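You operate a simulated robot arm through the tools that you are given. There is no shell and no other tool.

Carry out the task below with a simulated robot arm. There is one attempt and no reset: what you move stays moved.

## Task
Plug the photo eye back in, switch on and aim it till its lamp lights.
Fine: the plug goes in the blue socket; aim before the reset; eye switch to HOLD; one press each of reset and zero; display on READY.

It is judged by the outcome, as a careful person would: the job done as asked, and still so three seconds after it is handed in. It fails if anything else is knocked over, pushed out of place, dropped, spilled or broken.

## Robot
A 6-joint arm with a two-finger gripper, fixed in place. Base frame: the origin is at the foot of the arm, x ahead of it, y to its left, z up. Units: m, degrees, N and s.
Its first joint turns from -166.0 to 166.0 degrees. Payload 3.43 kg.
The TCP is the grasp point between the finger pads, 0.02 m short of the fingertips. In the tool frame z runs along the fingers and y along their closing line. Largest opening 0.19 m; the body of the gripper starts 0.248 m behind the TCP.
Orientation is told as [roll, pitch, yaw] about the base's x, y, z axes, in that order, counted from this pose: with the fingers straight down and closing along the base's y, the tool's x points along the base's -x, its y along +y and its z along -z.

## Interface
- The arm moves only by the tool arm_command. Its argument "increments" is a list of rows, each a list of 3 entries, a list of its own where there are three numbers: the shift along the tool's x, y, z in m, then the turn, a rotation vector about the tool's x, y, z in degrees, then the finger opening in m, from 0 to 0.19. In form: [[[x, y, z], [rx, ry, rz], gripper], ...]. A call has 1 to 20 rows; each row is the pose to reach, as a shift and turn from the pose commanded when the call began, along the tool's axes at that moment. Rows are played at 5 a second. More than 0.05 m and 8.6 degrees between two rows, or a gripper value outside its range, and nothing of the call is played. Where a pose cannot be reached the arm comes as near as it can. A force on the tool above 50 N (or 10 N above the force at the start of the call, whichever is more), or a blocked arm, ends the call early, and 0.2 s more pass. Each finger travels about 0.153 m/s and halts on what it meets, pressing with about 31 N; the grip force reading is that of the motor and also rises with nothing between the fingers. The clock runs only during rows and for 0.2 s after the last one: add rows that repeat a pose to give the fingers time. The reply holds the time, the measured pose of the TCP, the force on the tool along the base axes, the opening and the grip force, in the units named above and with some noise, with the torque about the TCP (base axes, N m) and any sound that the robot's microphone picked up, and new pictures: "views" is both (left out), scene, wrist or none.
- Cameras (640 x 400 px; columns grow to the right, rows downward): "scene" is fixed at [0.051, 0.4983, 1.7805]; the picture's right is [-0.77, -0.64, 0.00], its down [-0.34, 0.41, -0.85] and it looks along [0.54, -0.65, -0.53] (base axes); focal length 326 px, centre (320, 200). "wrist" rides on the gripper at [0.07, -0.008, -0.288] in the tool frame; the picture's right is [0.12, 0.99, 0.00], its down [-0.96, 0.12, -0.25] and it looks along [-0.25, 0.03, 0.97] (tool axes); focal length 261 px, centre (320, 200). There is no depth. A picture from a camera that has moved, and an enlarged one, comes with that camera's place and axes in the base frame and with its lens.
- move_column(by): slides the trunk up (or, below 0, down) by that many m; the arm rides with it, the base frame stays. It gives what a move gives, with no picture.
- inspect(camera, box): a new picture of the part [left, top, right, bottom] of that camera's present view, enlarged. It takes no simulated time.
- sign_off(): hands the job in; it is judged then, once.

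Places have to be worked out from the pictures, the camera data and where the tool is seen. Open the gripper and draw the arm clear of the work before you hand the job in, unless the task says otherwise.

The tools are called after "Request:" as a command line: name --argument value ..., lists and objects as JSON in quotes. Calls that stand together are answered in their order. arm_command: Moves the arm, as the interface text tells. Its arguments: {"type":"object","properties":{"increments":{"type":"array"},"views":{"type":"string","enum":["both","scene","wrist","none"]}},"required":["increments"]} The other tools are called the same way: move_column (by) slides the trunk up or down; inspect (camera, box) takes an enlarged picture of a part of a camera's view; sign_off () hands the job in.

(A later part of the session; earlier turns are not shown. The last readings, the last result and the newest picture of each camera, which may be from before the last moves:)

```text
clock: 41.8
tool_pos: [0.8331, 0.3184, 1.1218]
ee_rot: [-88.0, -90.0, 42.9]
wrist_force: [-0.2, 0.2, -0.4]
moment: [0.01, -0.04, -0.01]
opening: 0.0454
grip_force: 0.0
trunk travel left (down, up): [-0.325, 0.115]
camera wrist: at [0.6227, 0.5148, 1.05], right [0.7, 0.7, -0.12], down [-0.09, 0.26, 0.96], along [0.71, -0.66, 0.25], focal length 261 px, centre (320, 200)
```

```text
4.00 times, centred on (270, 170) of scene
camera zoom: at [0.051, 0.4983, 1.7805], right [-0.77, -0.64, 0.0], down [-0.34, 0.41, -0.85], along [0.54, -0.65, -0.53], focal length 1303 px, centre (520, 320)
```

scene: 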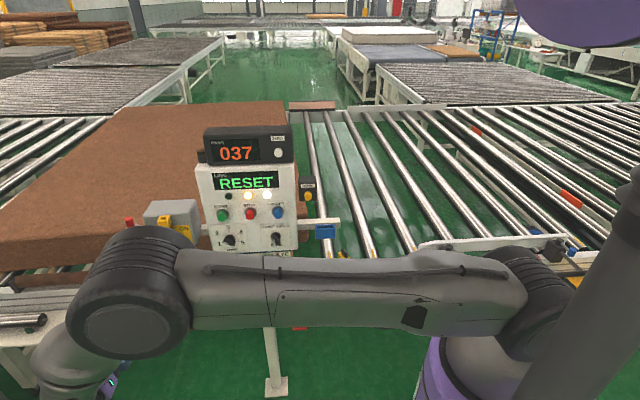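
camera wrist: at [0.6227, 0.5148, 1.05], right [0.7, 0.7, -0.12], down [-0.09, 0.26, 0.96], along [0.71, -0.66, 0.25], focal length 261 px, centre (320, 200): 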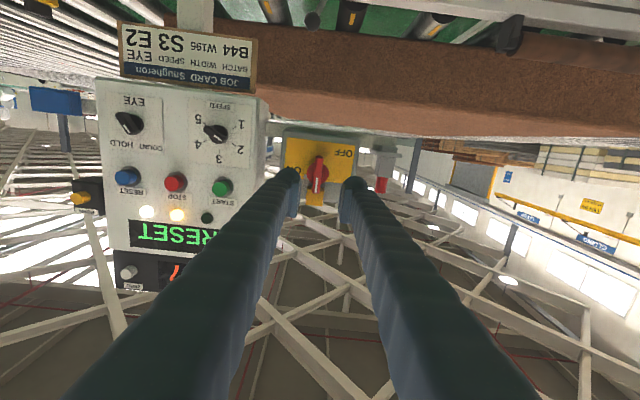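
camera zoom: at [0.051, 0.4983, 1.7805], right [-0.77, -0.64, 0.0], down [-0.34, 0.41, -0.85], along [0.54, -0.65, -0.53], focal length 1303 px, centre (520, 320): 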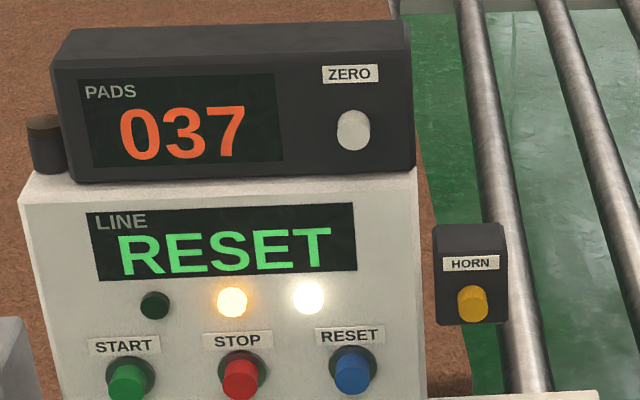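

The switch stays ON and the display holds RESET. Now for the eye: I unwind the tool roll here, well clear of the box, before tipping back down.

Request:
arm_command --increments '[[[-0.009, -0.005, 0], [0, 0, -8.2], 0.045], [[-0.018, -0.01, 0], [0, 0, -16.4], 0.045], [[-0.027, -0.015, 0], [0, 0, -24.6], 0.045], [[-0.036, -0.02, 0], [0, 0, -32.8], 0.045], [[-0.045, -0.025, 0], [0, 0, -41], 0.045], [[-0.054, -0.03, 0], [0, 0, -49.2], 0.045], [[-0.063, -0.035, 0], [0, 0, -57.4], 0.045], [[-0.072, -0.04, 0], [0, 0, -65.6], 0.045], [[-0.081, -0.045, 0], [0, 0, -73.8], 0.045], [[-0.09, -0.05, 0], [0, 0, -82], 0.045], [[-0.1, -0.055, 0], [0, 0, -90], 0.045], [[-0.1, -0.055, 0], [0, 0, -90], 0.045]]' --views "none"

```text
clock: 44.4
tool_pos: [0.7938, 0.2779, 1.2201]
ee_rot: [-90.0, 0.0, 45.2]
wrist_force: [0.4, 0.6, -0.1]
moment: [0.03, 0.0, 0.03]
opening: 0.0449
grip_force: 0.1
trunk travel left (down, up): [-0.325, 0.115]
```

Tool rolled back. Now I tip it back to straight down while travelling to in front of the panel.

Request:
arm_command --increments '[[[0.028, -0.02, 0.003], [-8.2, 0, 0], 0.045], [[0.056, -0.04, 0.006], [-16.4, 0, 0], 0.045], [[0.085, -0.06, 0.01], [-24.6, 0, 0], 0.045], [[0.113, -0.08, 0.013], [-32.8, 0, 0], 0.045], [[0.141, -0.1, 0.016], [-41, 0, 0], 0.045], [[0.169, -0.12, 0.019], [-49.2, 0, 0], 0.045], [[0.197, -0.14, 0.022], [-57.4, 0, 0], 0.045], [[0.225, -0.16, 0.025], [-65.6, 0, 0], 0.045], [[0.254, -0.18, 0.029], [-73.8, 0, 0], 0.045], [[0.282, -0.2, 0.032], [-82, 0, 0], 0.045], [[0.31, -0.22, 0.035], [-90, 0, 0], 0.045], [[0.31, -0.22, 0.035], [-90, 0, 0], 0.045]]' --views "both"

Request:
inspect --camera "scene" --box '[320, 230, 400, 290]'

Request:
inspect --camera "scene" --box '[280, 80, 400, 160]'

```text
clock: 47.0
tool_pos: [0.5972, 0.0337, 1.4408]
ee_rot: [0.1, 0.0, 45.1]
wrist_force: [1.0, -0.6, -0.2]
moment: [0.06, -0.03, -0.01]
opening: 0.045
grip_force: 0.0
trunk travel left (down, up): [-0.325, 0.115]
camera wrist: at [0.5523, -0.023, 1.7277], right [-0.79, 0.62, 0.0], down [0.6, 0.76, 0.25], along [0.15, 0.2, -0.97], focal length 261 px, centre (320, 200)
```

scene: 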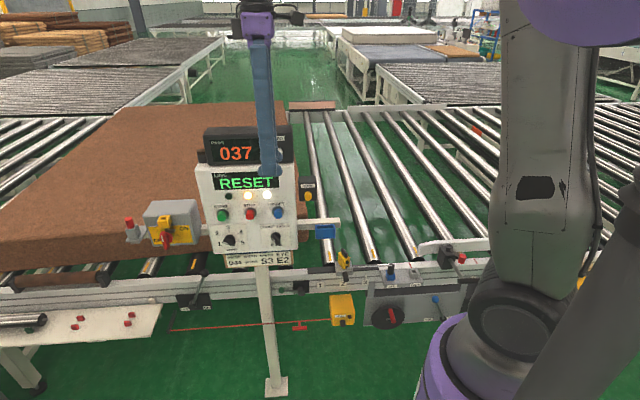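
wrist: 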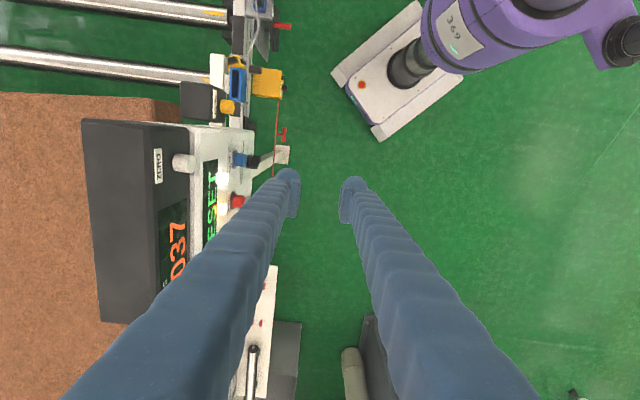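

```text
6.67 times, centred on (360, 260) of scene
camera zoom: at [0.051, 0.4983, 1.7805], right [-0.77, -0.64, 0.0], down [-0.34, 0.41, -0.85], along [0.54, -0.65, -0.53], focal length 2172 px, centre (53, -200)
```

zoom: 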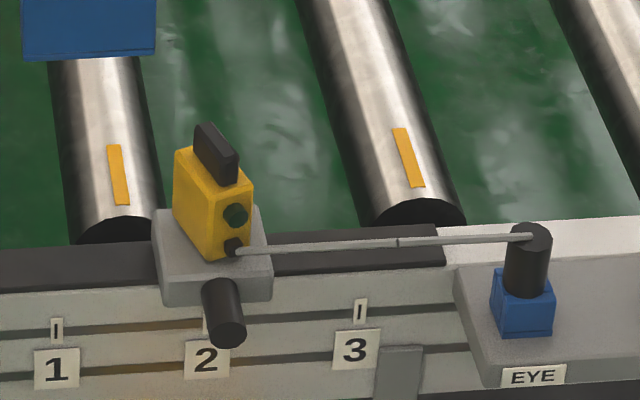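

```text
5.00 times, centred on (340, 120) of scene
camera zoom: at [0.051, 0.4983, 1.7805], right [-0.77, -0.64, 0.0], down [-0.34, 0.41, -0.85], along [0.54, -0.65, -0.53], focal length 1629 px, centre (220, 600)
```

zoom: 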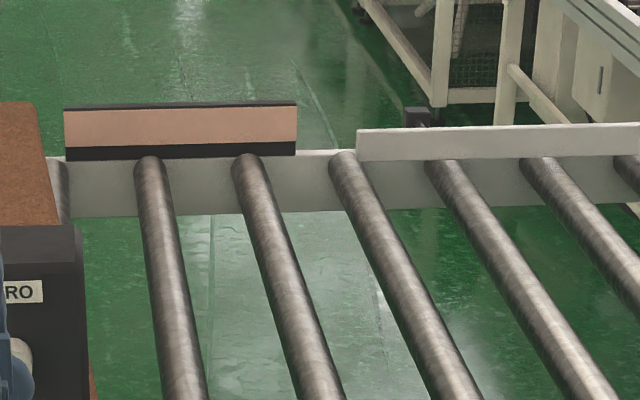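

The eye's lamp is still dark, and its head is turned away; the long reflector strip on the far rail lies straight across (e≈0.2). I move over toward the eye, yawing the tool so the fingers will close across the tab on its head.

Request:
arm_command --increments '[[[0.03, -0.002, 0], [0, 0, 7.5], 0.045], [[0.06, -0.004, 0], [0, 0, 15], 0.045], [[0.09, -0.007, 0], [0, 0, 22.5], 0.045], [[0.12, -0.01, 0], [0, 0, 30], 0.045], [[0.15, -0.013, 0], [0, 0, 37.5], 0.045], [[0.18, -0.016, 0], [0, 0, 45], 0.045], [[0.21, -0.018, 0], [0, 0, 52.5], 0.045], [[0.23, -0.02, 0], [0, 0, 60], 0.045], [[0.246, -0.02, 0], [0, 0, 67], 0.045], [[0.246, -0.02, 0], [0, 0, 67], 0.045]]' --views "none"

Request:
arm_command --increments '[[[-0.037, -0.016, 0.02], [0, 0, 0], 0.045], [[-0.074, -0.031, 0.055], [0, 0, 0], 0.045], [[-0.11, -0.047, 0.09], [0, 0, 0], 0.045], [[-0.147, -0.062, 0.125], [0, 0, 0], 0.045], [[-0.184, -0.078, 0.16], [0, 0, 0], 0.045], [[-0.184, -0.078, 0.19], [0, 0, 0], 0.045], [[-0.184, -0.078, 0.19], [0, 0, 0], 0.045]]' --views "both"

Request:
inspect --camera "wrist" --box '[240, 100, 400, 220]'

```text
clock: 49.2
tool_pos: [0.4412, -0.1571, 1.4282]
ee_rot: [0.1, 1.7, -22.0]
wrist_force: [0.7, 0.8, -0.2]
moment: [0.03, 0.0, -0.01]
opening: 0.0448
grip_force: 0.1
trunk travel left (down, up): [-0.325, 0.115]
```

```text
refused: row 2 steps farther than a row can; nothing moved
```

```text
3.33 times, centred on (320, 160) of wrist
camera zoom: at [0.3801, -0.1428, 1.716], right [0.26, 0.97, 0.0], down [0.94, -0.26, 0.22], along [0.21, -0.05, -0.98], focal length 869 px, centre (320, 333)
```

zoom: 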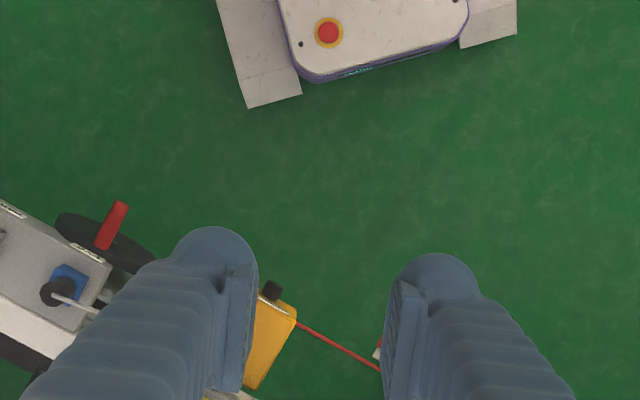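

The last move was refused for a too-long step (nothing moved), and here the arm is at its near limit. I redo the approach with shorter steps toward the eye.

Request:
arm_command --increments '[[[-0.03, -0.013, 0.01], [0, 0, 0], 0.045], [[-0.065, -0.028, 0.03], [0, 0, 0], 0.045], [[-0.1, -0.042, 0.055], [0, 0, 0], 0.045], [[-0.13, -0.055, 0.085], [0, 0, 0], 0.045], [[-0.16, -0.068, 0.115], [0, 0, 0], 0.045], [[-0.184, -0.078, 0.15], [0, 0, 0], 0.045], [[-0.184, -0.078, 0.19], [0, 0, 0], 0.045], [[-0.184, -0.078, 0.19], [0, 0, 0], 0.045]]' --views "both"

Request:
inspect --camera "wrist" --box '[240, 100, 400, 220]'

```text
clock: 51.0
tool_pos: [0.5811, -0.2965, 1.2507]
ee_rot: [0.0, -0.1, -21.9]
wrist_force: [-0.1, -0.4, 0.2]
moment: [0.04, 0.01, 0.01]
opening: 0.0451
grip_force: 0.1
trunk travel left (down, up): [-0.325, 0.115]
camera wrist: at [0.511, -0.278, 1.5378], right [0.26, 0.97, 0.0], down [0.94, -0.25, 0.25], along [0.24, -0.06, -0.97], focal length 261 px, centre (320, 200)
```

scene: 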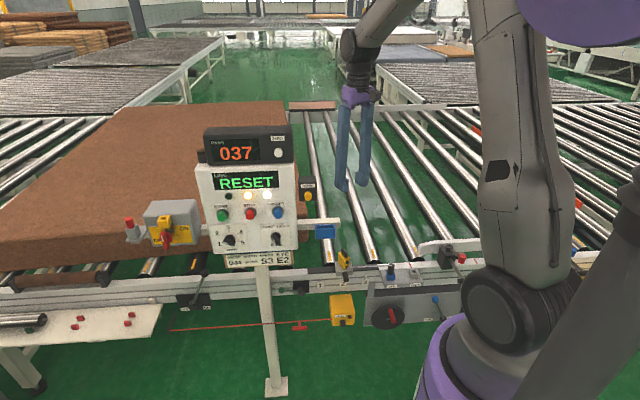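
wrist: 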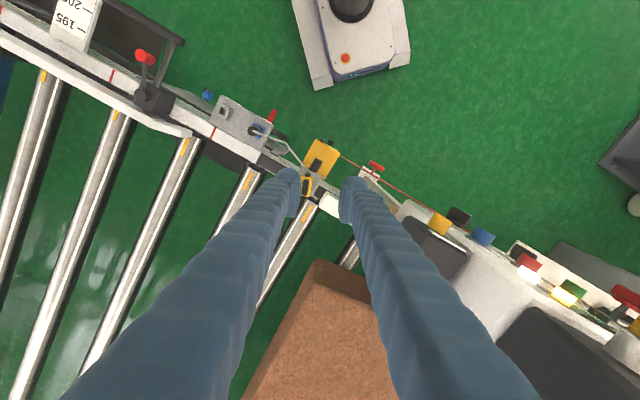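

```text
3.33 times, centred on (320, 160) of wrist
camera zoom: at [0.511, -0.278, 1.5378], right [0.26, 0.97, 0.0], down [0.94, -0.25, 0.25], along [0.24, -0.06, -0.97], focal length 869 px, centre (320, 333)
```

zoom: 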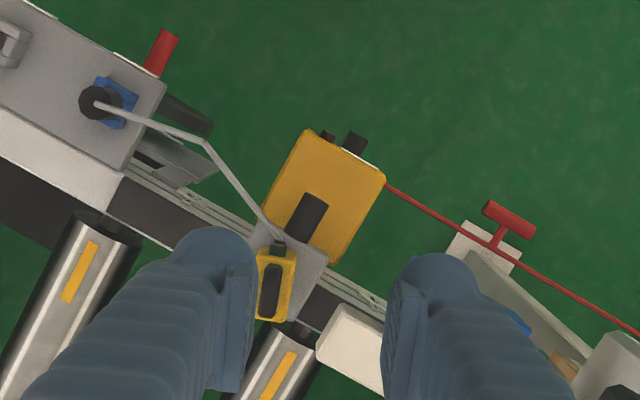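

The bracket arm that carries the blue tray ends close to the eye; I need to know exactly where it is before lowering the fingers, so I look closer.

Request:
inspect --camera "wrist" --box '[290, 160, 380, 230]'

Request:
inspect --camera "scene" --box '[300, 200, 370, 270]'

```text
5.71 times, centred on (335, 195) of wrist
camera zoom: at [0.511, -0.278, 1.5378], right [0.26, 0.97, 0.0], down [0.94, -0.25, 0.25], along [0.24, -0.06, -0.97], focal length 1489 px, centre (234, 229)
```

zoom: 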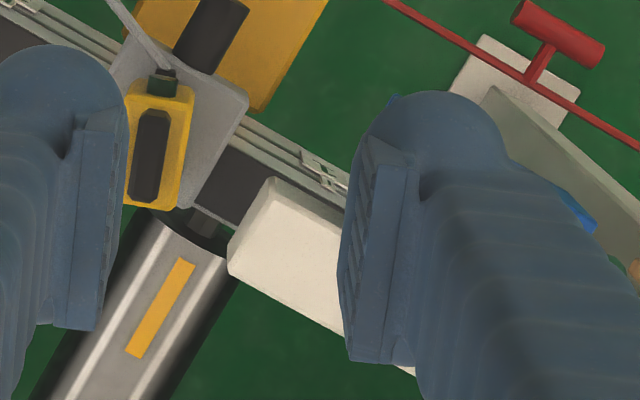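

```text
5.71 times, centred on (335, 235) of scene
camera zoom: at [0.051, 0.4983, 1.7805], right [-0.77, -0.64, 0.0], down [-0.34, 0.41, -0.85], along [0.54, -0.65, -0.53], focal length 1861 px, centre (234, 0)
```

zoom: 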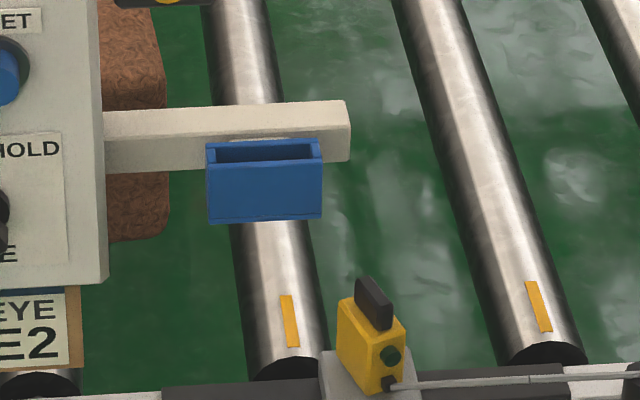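

The bracket end is at about n=−0.64, e≥0.226, z 1.06–1.085, too close for a straight-down grasp of the tab (e≈0.20). I'll tilt the tool 35° so the fingers come in from the operator side beneath it, and stop at a pre-grasp pose 15 cm short of the tab.

Request:
arm_command --increments '[[[0.006, -0.006, 0.0], [0, -7, 0], 0.045], [[0.012, -0.012, 0.0], [0, -14, 0], 0.045], [[0.018, -0.018, 0.0], [0, -21, 0], 0.045], [[0.024, -0.024, 0.0], [0, -28, 0], 0.045], [[0.028, -0.027, 0.0], [0, -35, 0], 0.045], [[0.026, -0.027, 0.04], [0, -35, 0], 0.045], [[0.024, -0.027, 0.085], [0, -35, 0], 0.045], [[0.022, -0.027, 0.13], [0, -35, 0], 0.045], [[0.02, -0.027, 0.175], [0, -35, 0], 0.045], [[0.0175, -0.027, 0.2123], [0, -35, 0], 0.045], [[0.0175, -0.027, 0.2123], [0, -35, 0], 0.045]]' --views "both"

Request:
inspect --camera "wrist" --box '[260, 100, 380, 200]'

Request:
inspect --camera "scene" --box '[310, 190, 410, 280]'

```text
clock: 53.4
tool_pos: [0.5554, -0.3245, 1.0742]
ee_rot: [1.8, -34.5, -22.7]
wrist_force: [-0.3, -0.4, 0.5]
moment: [0.05, -0.01, 0.03]
opening: 0.0452
grip_force: 0.0
out of reach, approached as far as the arm can: row 5, 8, 9, 10, 11
trunk travel left (down, up): [-0.325, 0.115]
camera wrist: at [0.3439, -0.2563, 1.2704], right [0.28, 0.96, -0.04], down [0.64, -0.15, 0.75], along [0.71, -0.24, -0.66], focal length 261 px, centre (320, 200)
```

scene: 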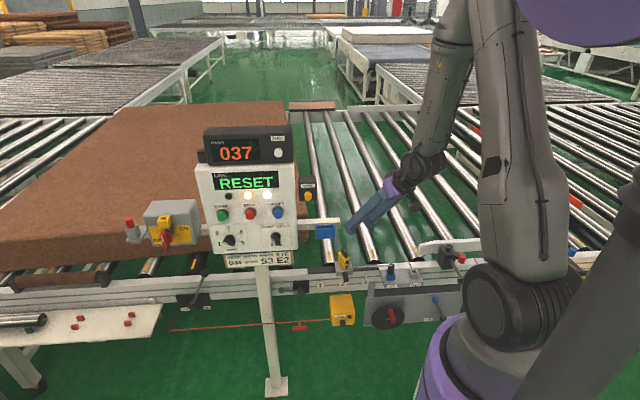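
wrist: 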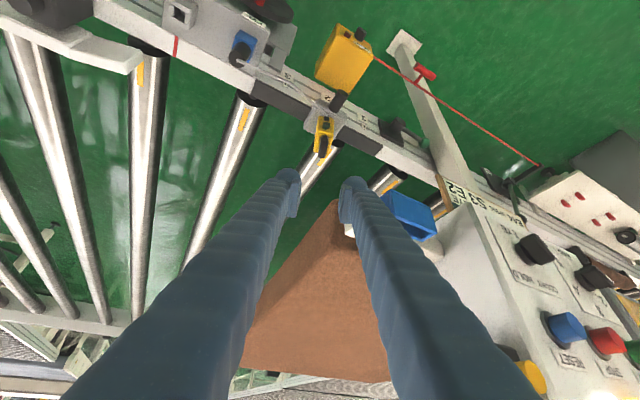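

```text
4.00 times, centred on (320, 150) of wrist
camera zoom: at [0.3439, -0.2563, 1.2704], right [0.28, 0.96, -0.04], down [0.64, -0.15, 0.75], along [0.71, -0.24, -0.66], focal length 1043 px, centre (320, 400)
```

zoom: 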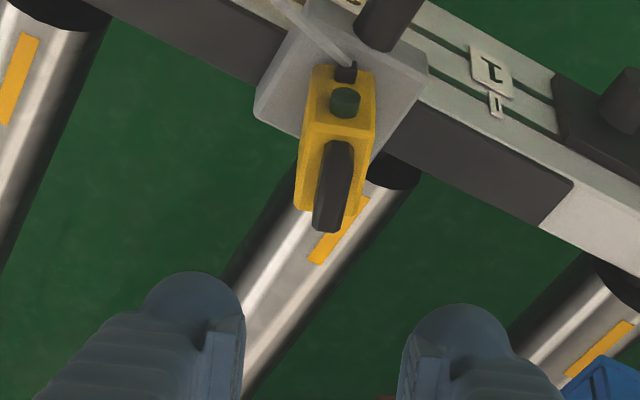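

```text
4.44 times, centred on (360, 235) of scene
camera zoom: at [0.051, 0.4983, 1.7805], right [-0.77, -0.64, 0.0], down [-0.34, 0.41, -0.85], along [0.54, -0.65, -0.53], focal length 1448 px, centre (142, 44)
```

zoom: 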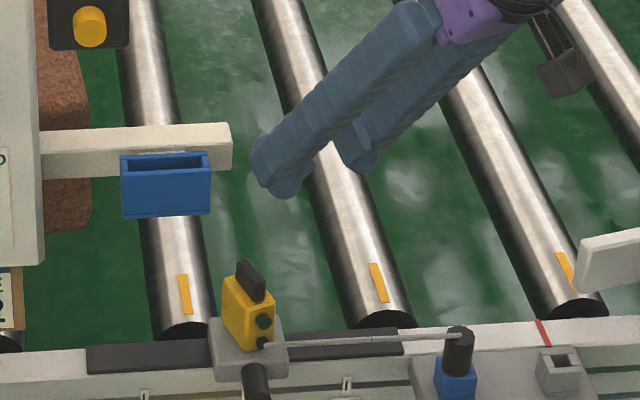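

The arm is too folded here (too near its base at shoulder height). Raising the trunk gives the wrist more room, so I raise it 0.11 m; nothing is above the arm.

Request:
move_column --by 0.11

```text
clock: 54.8
tool_pos: [0.5542, -0.3232, 1.1836]
ee_rot: [1.8, -34.6, -22.8]
wrist_force: [0.3, -0.7, 0.1]
moment: [0.03, -0.03, -0.01]
opening: 0.0449
grip_force: 0.1
trunk travel left (down, up): [-0.435, 0.005]
```

Trunk up. I command a zero move to see which pose the arm now settles at.

Request:
arm_command --increments '[[[0, 0, 0], [0, 0, 0], 0.045], [[0, 0, 0], [0, 0, 0], 0.045], [[0, 0, 0], [0, 0, 0], 0.045]]' --views "none"

```text
clock: 55.6
tool_pos: [0.5551, -0.3242, 1.1844]
ee_rot: [1.8, -34.6, -22.7]
wrist_force: [0.2, 0.0, -0.3]
moment: [-0.03, 0.02, -0.01]
opening: 0.0451
grip_force: 0.0
trunk travel left (down, up): [-0.435, 0.005]
```

The arm holds that pose as its new reference. I descend on the side away from the bracket first, then slide in toward the pre-grasp pose 8 cm short of the tab.

Request:
arm_command --increments '[[[0.015, -0.012, 0.03], [0.3, -0.1, -0.1], 0.045], [[0.035, -0.015, 0.065], [0.6, -0.2, -0.2], 0.045], [[0.055, -0.015, 0.1], [0.9, -0.3, -0.4], 0.045], [[0.08, -0.015, 0.138], [1.2, -0.4, -0.5], 0.045], [[0.1045, -0.015, 0.1752], [1.4, -0.4, -0.6], 0.045], [[0.0878, 0.0079, 0.1869], [1.4, -0.4, -0.6], 0.045], [[0.0878, 0.0079, 0.1869], [1.4, -0.4, -0.6], 0.045], [[0.0878, 0.0079, 0.1869], [1.4, -0.4, -0.6], 0.045]]' --views "both"

Request:
inspect --camera "wrist" --box '[250, 100, 390, 220]'

Request:
inspect --camera "scene" --box '[310, 200, 410, 290]'

```text
clock: 56.7
tool_pos: [0.629, -0.3374, 1.0919]
ee_rot: [5.4, -36.0, -27.5]
wrist_force: [-36.3, 19.9, 56.8]
moment: [2.59, 0.16, 1.06]
opening: 0.0496
grip_force: 5.1
out of reach, approached as far as the arm can: row 1, 2, 3, 4, 5
trunk travel left (down, up): [-0.435, 0.005]
stopped in row 5: the force on the tool passed its limit at 791 N (the readings are from after the stop); the commanded pose is now the measured one
camera wrist: at [0.414, -0.2651, 1.2815], right [0.32, 0.95, 0.01], down [0.6, -0.21, 0.77], along [0.73, -0.25, -0.64], focal length 261 px, centre (320, 200)
```

scene: 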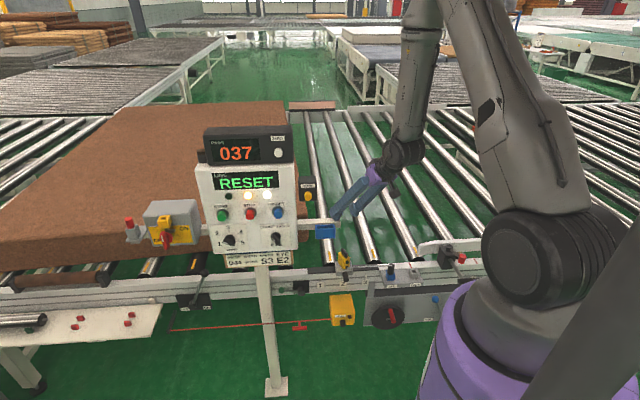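
wrist: 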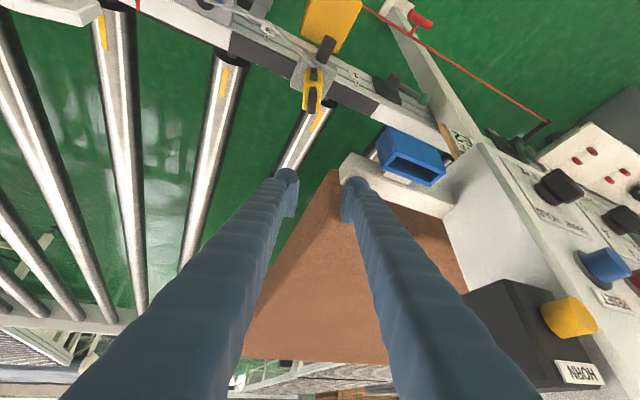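

```text
3.33 times, centred on (320, 160) of wrist
camera zoom: at [0.414, -0.2651, 1.2815], right [0.32, 0.95, 0.01], down [0.6, -0.21, 0.77], along [0.73, -0.25, -0.64], focal length 869 px, centre (320, 333)
```

zoom: 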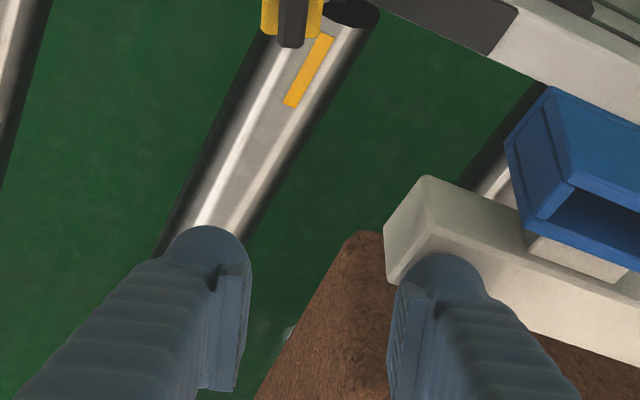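

```text
4.44 times, centred on (360, 245) of scene
camera zoom: at [0.051, 0.4983, 1.7805], right [-0.77, -0.64, 0.0], down [-0.34, 0.41, -0.85], along [0.54, -0.65, -0.53], focal length 1448 px, centre (142, 0)
```

zoom: 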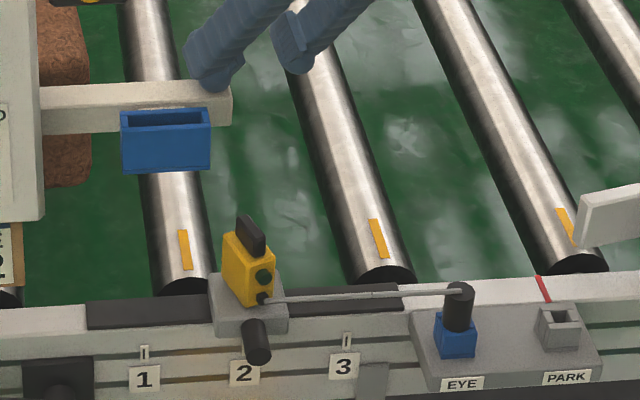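

The out-of-reach fallback bent the path and the right finger came down on the bracket bar, so the call stopped. I lift straight up off it in small steps and then check whether anything shifted.

Request:
arm_command --increments '[[[-0.006, 0.001, -0.008], [0, 0, 0], 0.049], [[-0.012, 0.0015, -0.016], [0, 0, 0], 0.049], [[-0.018, 0.002, -0.024], [0, 0, 0], 0.049], [[-0.024, 0.003, -0.032], [0, 0, 0], 0.049]]' --views "both"

Request:
inspect --camera "scene" --box '[190, 180, 350, 280]'

Request:
inspect --camera "scene" --box '[300, 190, 370, 260]'

```text
clock: 57.7
tool_pos: [0.6367, -0.3384, 1.1259]
ee_rot: [5.3, -35.8, -27.6]
wrist_force: [0.4, 0.2, 0.5]
moment: [-0.03, -0.02, 0.03]
opening: 0.0489
grip_force: 0.1
trunk travel left (down, up): [-0.435, 0.005]
camera wrist: at [0.4211, -0.2674, 1.3166], right [0.32, 0.95, 0.01], down [0.6, -0.21, 0.77], along [0.73, -0.25, -0.64], focal length 261 px, centre (320, 200)
```

scene: 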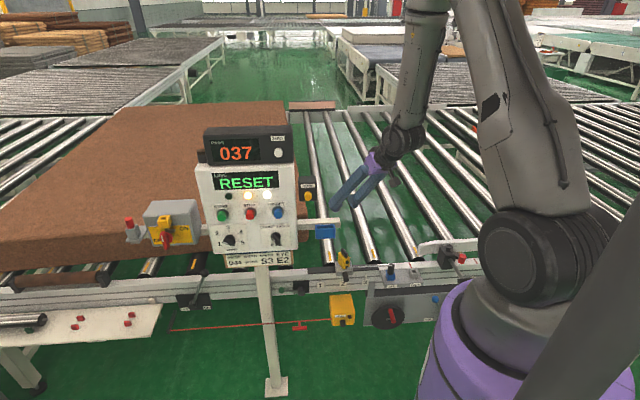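
wrist: 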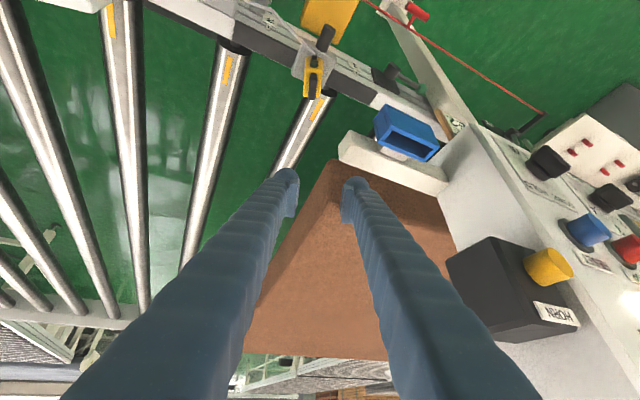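

```text
4.00 times, centred on (270, 230) of scene
camera zoom: at [0.051, 0.4983, 1.7805], right [-0.77, -0.64, 0.0], down [-0.34, 0.41, -0.85], along [0.54, -0.65, -0.53], focal length 1303 px, centre (520, 80)
```

zoom: 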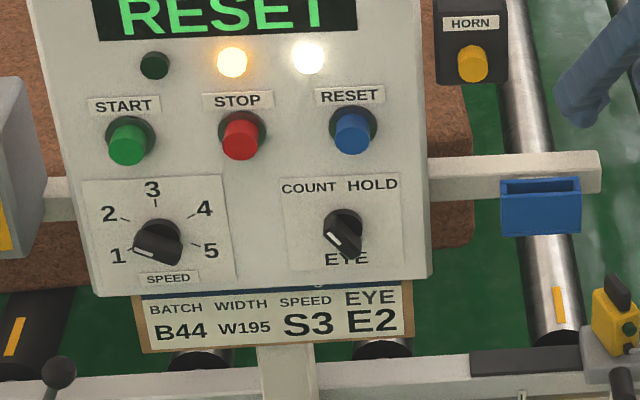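

```text
5.71 times, centred on (335, 225) of scene
camera zoom: at [0.051, 0.4983, 1.7805], right [-0.77, -0.64, 0.0], down [-0.34, 0.41, -0.85], along [0.54, -0.65, -0.53], focal length 1861 px, centre (234, 57)
```

zoom: 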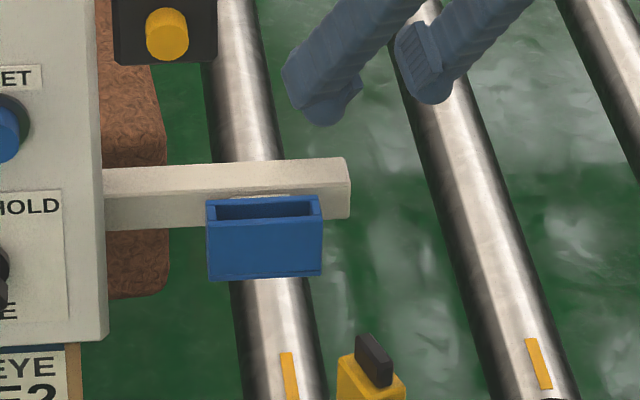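

Bracket, tray and panel are unchanged. New plan: come at the eye from the −e side (away from the bracket), where the arm has ample reach. First I lift and move away from the bracket, then bring the tool vertical.

Request:
arm_command --increments '[[[-0.0187, -0.0156, -0.0375], [0, 0, 0], 0.045], [[-0.0373, -0.0313, -0.075], [0, 0, 0], 0.045], [[-0.056, -0.0469, -0.1124], [0, 0, 0], 0.045], [[-0.0746, -0.0626, -0.15], [0, 0, 0], 0.045], [[-0.0933, -0.0782, -0.1873], [0, 0, 0], 0.045], [[-0.0933, -0.0782, -0.1873], [1.0, 7.2, 0.3], 0.045], [[-0.0933, -0.0782, -0.1873], [2.0, 14.4, 0.6], 0.045], [[-0.0933, -0.0782, -0.1873], [3.1, 21.5, 1.0], 0.045], [[-0.0933, -0.0782, -0.1873], [4.1, 28.7, 1.3], 0.045], [[-0.0933, -0.0782, -0.1873], [5.1, 35.8, 1.66], 0.045], [[-0.0933, -0.0782, -0.1873], [5.1, 35.8, 1.66], 0.045]]' --views "both"

```text
clock: 60.1
tool_pos: [0.5659, -0.4123, 1.3281]
ee_rot: [0.0, 0.0, -27.5]
wrist_force: [-1.2, 0.6, 0.0]
moment: [0.01, -0.1, -0.01]
opening: 0.0451
grip_force: 0.0
out of reach, approached as far as the arm can: row 6
trunk travel left (down, up): [-0.435, 0.005]
camera wrist: at [0.4992, -0.3875, 1.6149], right [0.35, 0.94, 0.0], down [0.91, -0.34, 0.24], along [0.23, -0.09, -0.97], focal length 261 px, centre (320, 200)
```

scene: 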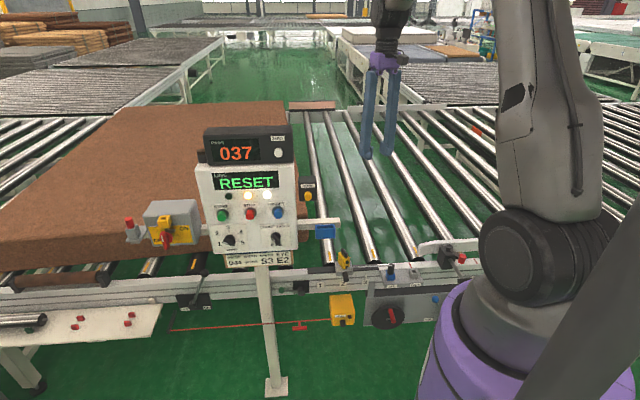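
wrist: 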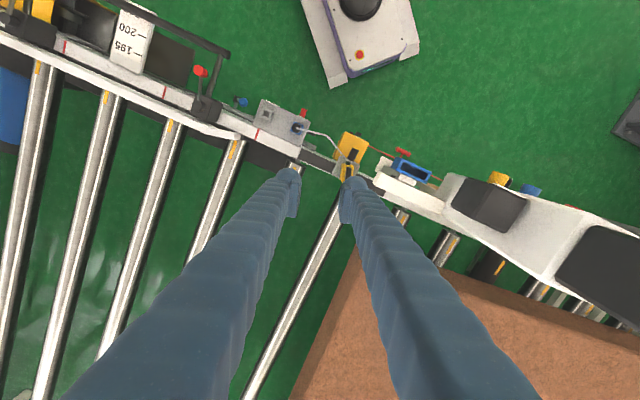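

Tool vertical, clear of everything at n=−0.69, e=0.11, z=1.33. I now yaw to 68° so the fingers will close along the tab's length while the camera sits on the −e side.

Request:
arm_command --increments '[[[0, 0, 0], [0, 0, -8], 0.055], [[0, 0, 0], [0, 0, -16], 0.055], [[0, 0, 0], [0, 0, -24], 0.055], [[0, 0, 0], [0, 0, -32], 0.055], [[0, 0, 0], [0, 0, -40], 0.055], [[0, 0, 0], [0, 0, -48], 0.06], [[0, 0, 0], [0, 0, -56], 0.06], [[0, 0, 0], [0, 0, -64], 0.06], [[0, 0, 0], [0, 0, -72], 0.06], [[0, 0, 0], [0, 0, -80], 0.06], [[0, 0, 0], [0, 0, -88], 0.06], [[0, 0, 0], [0, 0, -95.5], 0.06], [[0, 0, 0], [0, 0, -95.5], 0.06]]' --views "wrist"

Request:
inspect --camera "wrist" --box '[250, 170, 370, 270]'

```text
clock: 62.9
tool_pos: [0.5689, -0.4108, 1.3262]
ee_rot: [0.2, -0.1, 67.9]
wrist_force: [-0.2, -0.3, 0.0]
moment: [0.01, -0.02, -0.03]
opening: 0.0602
grip_force: 0.1
trunk travel left (down, up): [-0.435, 0.005]
camera wrist: at [0.5492, -0.4805, 1.6136], right [-0.97, 0.26, 0.0], down [0.25, 0.93, 0.25], along [0.06, 0.24, -0.97], focal length 261 px, centre (320, 200)
```

wrist: 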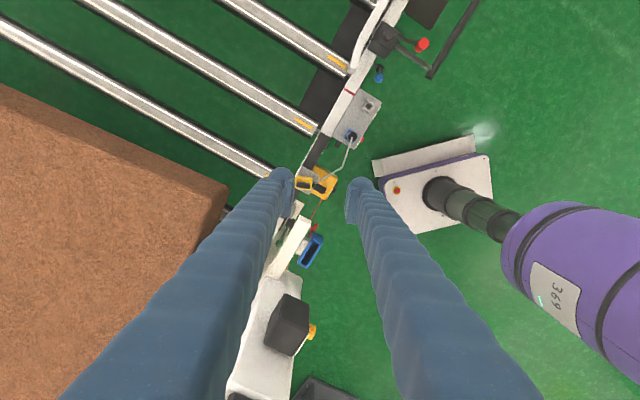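

```text
4.00 times, centred on (310, 220) of wrist
camera zoom: at [0.5492, -0.4805, 1.6136], right [-0.97, 0.26, 0.0], down [0.25, 0.93, 0.25], along [0.06, 0.24, -0.97], focal length 1043 px, centre (360, 120)
```

zoom: 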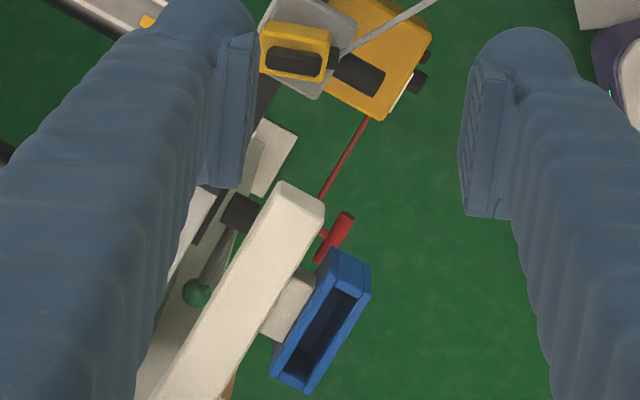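

From here the tab is at ≈(0.630,−0.349), top z≈0.909. I lean the tool 20° and descend on the −e side to a pose 12 cm short of the tab.

Request:
arm_command --increments '[[[-0.006, -0.005, 0.04], [0, -5, 0], 0.06], [[-0.012, -0.01, 0.083], [0, -10, 0], 0.06], [[-0.018, -0.014, 0.126], [0, -15, 0], 0.06], [[-0.024, -0.019, 0.17], [0, -20, 0], 0.06], [[-0.03, -0.024, 0.213], [0, -20, 0], 0.06], [[-0.036, -0.029, 0.256], [0, -20, 0], 0.06], [[-0.0416, -0.0335, 0.298], [0, -20, 0], 0.06], [[-0.0416, -0.0335, 0.298], [0, -20, 0], 0.06]]' --views "both"

Request:
inspect --camera "wrist" --box '[260, 110, 380, 210]'

Request:
inspect --camera "scene" --box '[310, 200, 410, 290]'

```text
clock: 64.7
tool_pos: [0.6167, -0.3844, 1.0272]
ee_rot: [0.1, -20.1, 67.9]
wrist_force: [1.3, 0.4, 0.9]
moment: [-0.05, -0.05, -0.01]
opening: 0.0602
grip_force: 0.1
trunk travel left (down, up): [-0.435, 0.005]
camera wrist: at [0.5612, -0.5412, 1.2737], right [-0.96, 0.27, -0.04], down [0.2, 0.8, 0.56], along [0.18, 0.53, -0.83], focal length 261 px, centre (320, 200)
```

scene: 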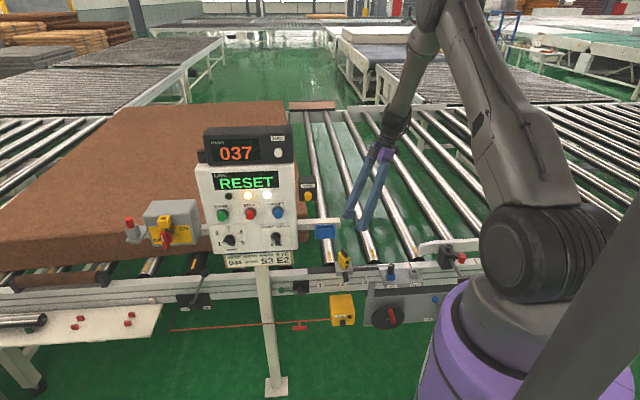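
wrist: 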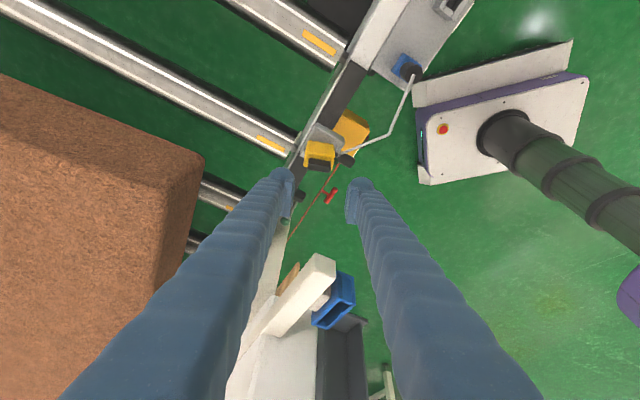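

```text
4.00 times, centred on (320, 160) of wrist
camera zoom: at [0.5612, -0.5412, 1.2737], right [-0.96, 0.27, -0.04], down [0.2, 0.8, 0.56], along [0.18, 0.53, -0.83], focal length 1043 px, centre (320, 360)
```

zoom: 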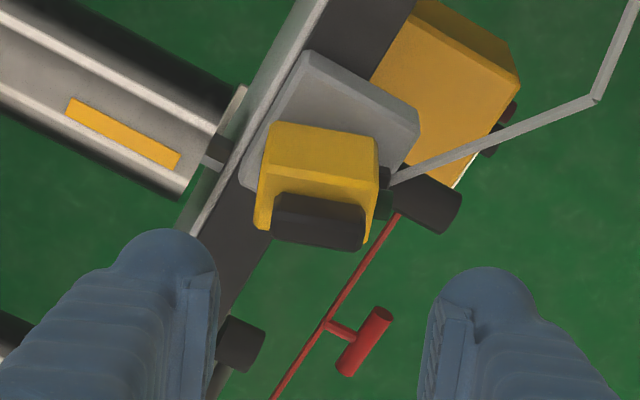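

```text
4.44 times, centred on (360, 245) of scene
camera zoom: at [0.051, 0.4983, 1.7805], right [-0.77, -0.64, 0.0], down [-0.34, 0.41, -0.85], along [0.54, -0.65, -0.53], focal length 1448 px, centre (142, 0)
```

zoom: 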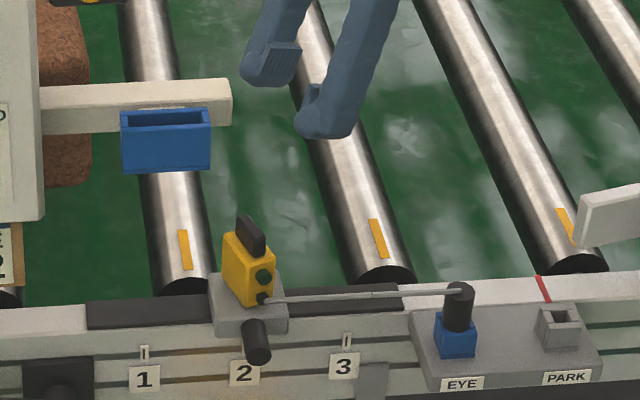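

Combining the three views, the tab top is really at about (0.6315, −0.351, 0.885), and the tab is parallel to my closing line. I advance 10 cm along the tool, then check before the last bit.

Request:
arm_command --increments '[[[0.004, -0.001, 0.03], [0, 0, 0], 0.06], [[0.007, -0.0017, 0.06], [0, 0, 0], 0.06], [[0.0104, -0.0017, 0.085], [0, 0, 0], 0.06], [[0.0104, -0.0017, 0.1], [0, 0, 0], 0.06], [[0.0104, -0.0017, 0.1], [0, 0, 0], 0.06], [[0.0104, -0.0017, 0.1], [0, 0, 0], 0.06]]' --views "wrist"

Request:
inspect --camera "wrist" --box '[260, 130, 380, 230]'

Request:
inspect --camera "scene" --box '[320, 220, 390, 280]'

```text
clock: 66.1
tool_pos: [0.6273, -0.3623, 0.9308]
ee_rot: [0.2, -20.1, 67.8]
wrist_force: [-0.1, -0.1, 0.3]
moment: [0.02, 0.01, 0.01]
opening: 0.0599
grip_force: 0.0
trunk travel left (down, up): [-0.435, 0.005]
camera wrist: at [0.5716, -0.52, 1.176], right [-0.96, 0.27, -0.04], down [0.2, 0.8, 0.56], along [0.18, 0.53, -0.83], focal length 261 px, centre (320, 200)
```

wrist: 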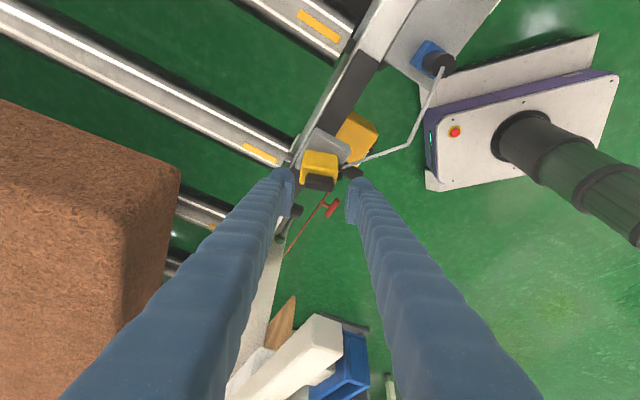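

```text
4.00 times, centred on (320, 180) of wrist
camera zoom: at [0.5716, -0.52, 1.176], right [-0.96, 0.27, -0.04], down [0.2, 0.8, 0.56], along [0.18, 0.53, -0.83], focal length 1043 px, centre (320, 280)
```

zoom: 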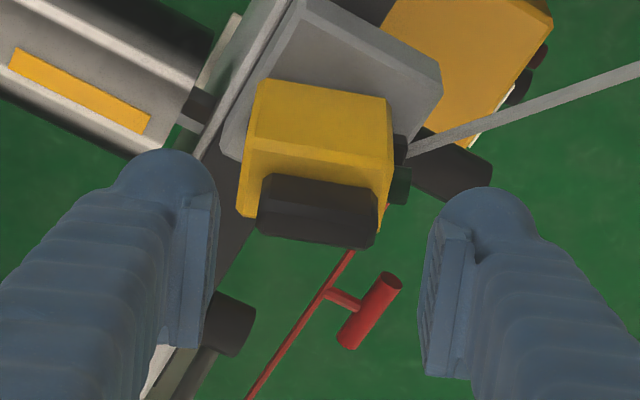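

```text
6.67 times, centred on (355, 250) of scene
camera zoom: at [0.051, 0.4983, 1.7805], right [-0.77, -0.64, 0.0], down [-0.34, 0.41, -0.85], along [0.54, -0.65, -0.53], focal length 2172 px, centre (87, -133)
```

zoom: 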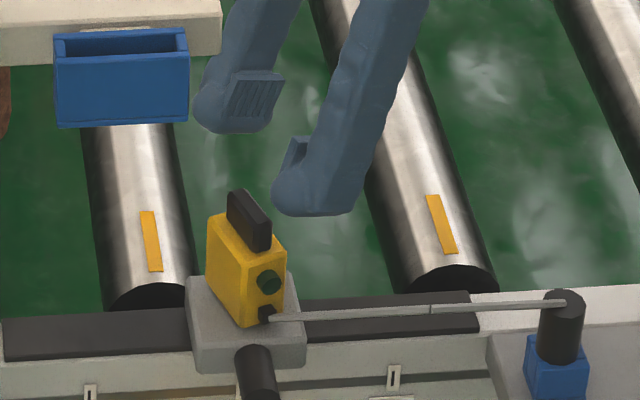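

Tab centred between the fingers and still parallel. I go the last 38 mm in and check for contact before closing.

Request:
arm_command --increments '[[[0, 0, 0.01], [0, 0, 0], 0.06], [[0, 0, 0.02], [0, 0, 0], 0.06], [[0, 0, 0.03], [0, 0, 0], 0.06], [[0, 0, 0.038], [0, 0, 0], 0.06], [[0, 0, 0.038], [0, 0, 0], 0.06]]' --views "none"

Request:
inspect --camera "wrist" --box '[260, 130, 380, 230]'

Request:
inspect --camera "scene" --box '[320, 220, 390, 280]'

```text
clock: 67.3
tool_pos: [0.6293, -0.351, 0.8951]
ee_rot: [0.2, -20.1, 67.9]
wrist_force: [0.0, -1.1, 0.6]
moment: [0.0, -0.01, 0.02]
opening: 0.0601
grip_force: 0.1
trunk travel left (down, up): [-0.435, 0.005]
```

```text
4.00 times, centred on (320, 180) of wrist
camera zoom: at [0.5759, -0.5066, 1.1405], right [-0.96, 0.27, -0.04], down [0.2, 0.8, 0.56], along [0.18, 0.53, -0.83], focal length 1043 px, centre (320, 280)
```

zoom: 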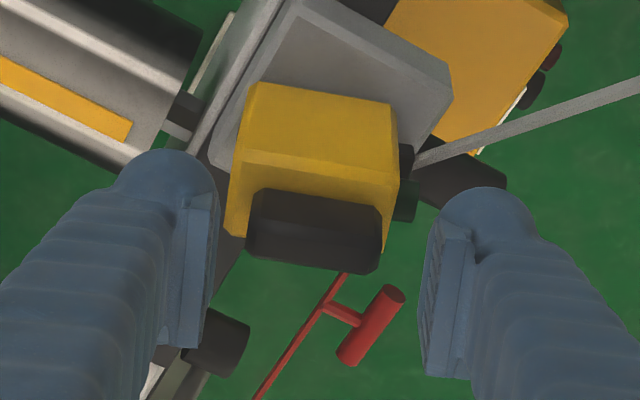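

```text
6.67 times, centred on (355, 250) of scene
camera zoom: at [0.051, 0.4983, 1.7805], right [-0.77, -0.64, 0.0], down [-0.34, 0.41, -0.85], along [0.54, -0.65, -0.53], focal length 2172 px, centre (87, -133)
```

zoom: 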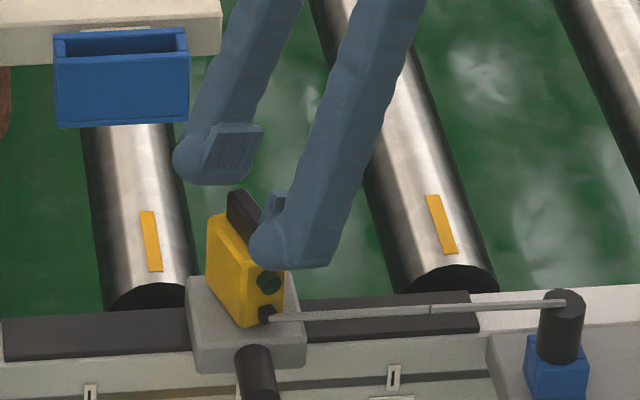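

The tab is between the pads, about 12 mm overlap. I go 3 mm deeper, trim 1 mm in y and close gently.

Request:
arm_command --increments '[[[0, -0.001, 0.003], [0, 0, 0], 0.06], [[0, -0.001, 0.003], [0, 0, 0], 0.05], [[0, -0.001, 0.003], [0, 0, 0], 0.042], [[0, -0.001, 0.003], [0, 0, 0], 0.03], [[0, -0.001, 0.003], [0, 0, 0], 0.03], [[0, -0.001, 0.003], [0, 0, 0], 0.03]]' --views "none"

Request:
inspect --camera "wrist" --box '[260, 130, 380, 230]'

Request:
inspect --camera "scene" --box '[320, 220, 390, 280]'

```text
clock: 68.7
tool_pos: [0.6318, -0.3499, 0.8914]
ee_rot: [0.1, -20.0, 68.0]
wrist_force: [14.4, -4.9, 3.7]
moment: [-0.05, -0.05, -0.01]
opening: 0.0392
grip_force: 45.1
trunk travel left (down, up): [-0.435, 0.005]
```

```text
4.00 times, centred on (320, 180) of wrist
camera zoom: at [0.5781, -0.5065, 1.1377], right [-0.96, 0.27, -0.04], down [0.2, 0.8, 0.56], along [0.18, 0.53, -0.83], focal length 1043 px, centre (320, 280)
```

zoom: 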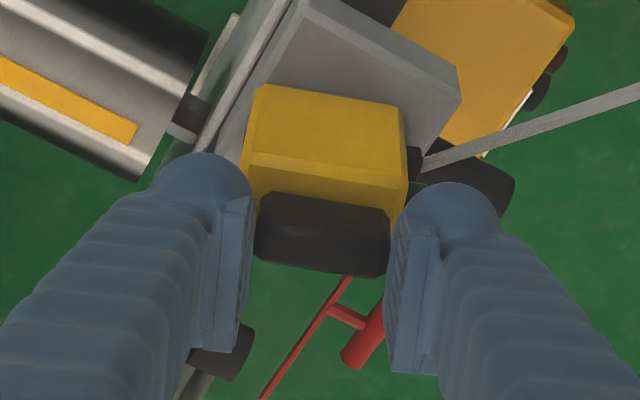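

```text
6.67 times, centred on (355, 250) of scene
camera zoom: at [0.051, 0.4983, 1.7805], right [-0.77, -0.64, 0.0], down [-0.34, 0.41, -0.85], along [0.54, -0.65, -0.53], focal length 2172 px, centre (87, -133)
```

zoom: 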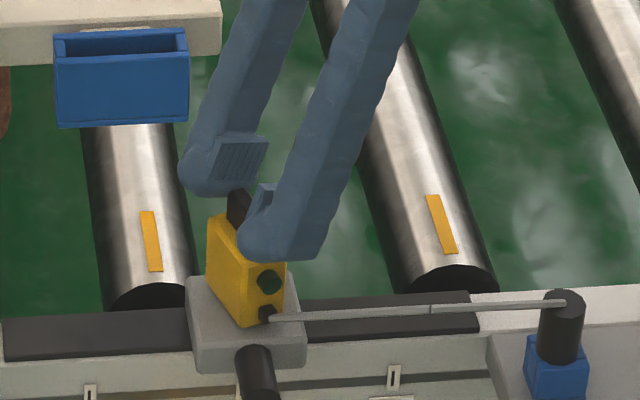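

The tab is gripped by its ends (39 mm). I turn the head clockwise seen from above (−Z) in steps: first 12°, watching the lamp.

Request:
arm_command --increments '[[[0, -0.001, 0], [1.0, 0, 2.8], 0.03], [[0, -0.001, 0], [2.1, 0, 5.6], 0.03], [[0, -0.001, 0], [3.1, 0, 8.5], 0.03], [[0, -0.001, 0], [4.1, 0, 11.3], 0.03], [[0, -0.001, 0], [4.1, 0, 11.3], 0.03]]' --views "none"

Request:
inspect --camera "scene" --box '[320, 220, 390, 280]'

Request:
inspect --camera "wrist" --box '[260, 130, 380, 230]'

```text
clock: 69.9
tool_pos: [0.6332, -0.3506, 0.8931]
ee_rot: [0.2, -20.1, 55.9]
wrist_force: [9.5, -5.0, 11.6]
moment: [0.07, 0.0, -0.03]
opening: 0.0395
grip_force: 45.5
trunk travel left (down, up): [-0.435, 0.005]
```

```text
6.67 times, centred on (355, 250) of scene
camera zoom: at [0.051, 0.4983, 1.7805], right [-0.77, -0.64, 0.0], down [-0.34, 0.41, -0.85], along [0.54, -0.65, -0.53], focal length 2172 px, centre (87, -133)
```

zoom: 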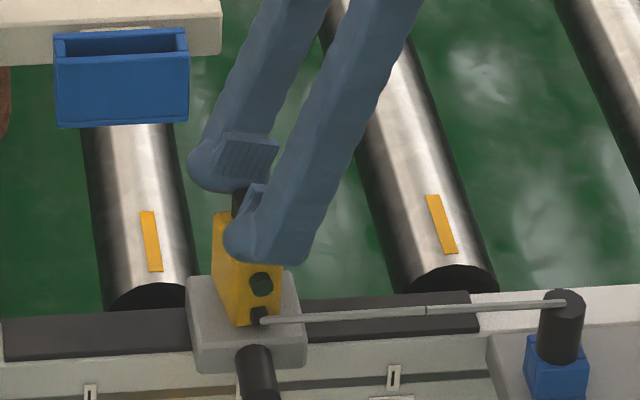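

```text
4.00 times, centred on (320, 180) of wrist
camera zoom: at [0.5469, -0.4922, 1.1376], right [-0.88, 0.46, -0.04], down [0.37, 0.74, 0.56], along [0.29, 0.48, -0.83], focal length 1043 px, centre (320, 280)
```

zoom: 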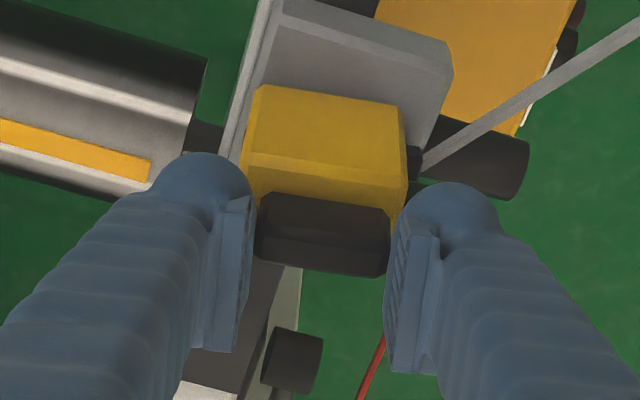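

The head follows. Lamp still dark at 12°; I turn another 6°.

Request:
arm_command --increments '[[[0, 0, 0], [1.0, 0, 2.8], 0.03], [[0, 0, 0], [2.05, 0, 5.64], 0.03], [[0, 0, 0], [2.05, 0, 5.64], 0.03]]' --views "none"

Request:
inspect --camera "scene" --box '[320, 220, 390, 280]'

```text
clock: 70.7
tool_pos: [0.6329, -0.3495, 0.8921]
ee_rot: [0.2, -20.0, 49.8]
wrist_force: [10.2, -4.5, 12.4]
moment: [0.16, -0.09, 0.03]
opening: 0.0392
grip_force: 45.1
trunk travel left (down, up): [-0.435, 0.005]
```

```text
6.67 times, centred on (355, 250) of scene
camera zoom: at [0.051, 0.4983, 1.7805], right [-0.77, -0.64, 0.0], down [-0.34, 0.41, -0.85], along [0.54, -0.65, -0.53], focal length 2172 px, centre (87, -133)
```

zoom: 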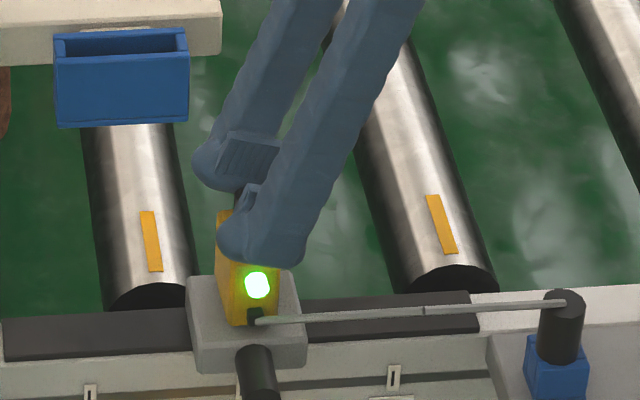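

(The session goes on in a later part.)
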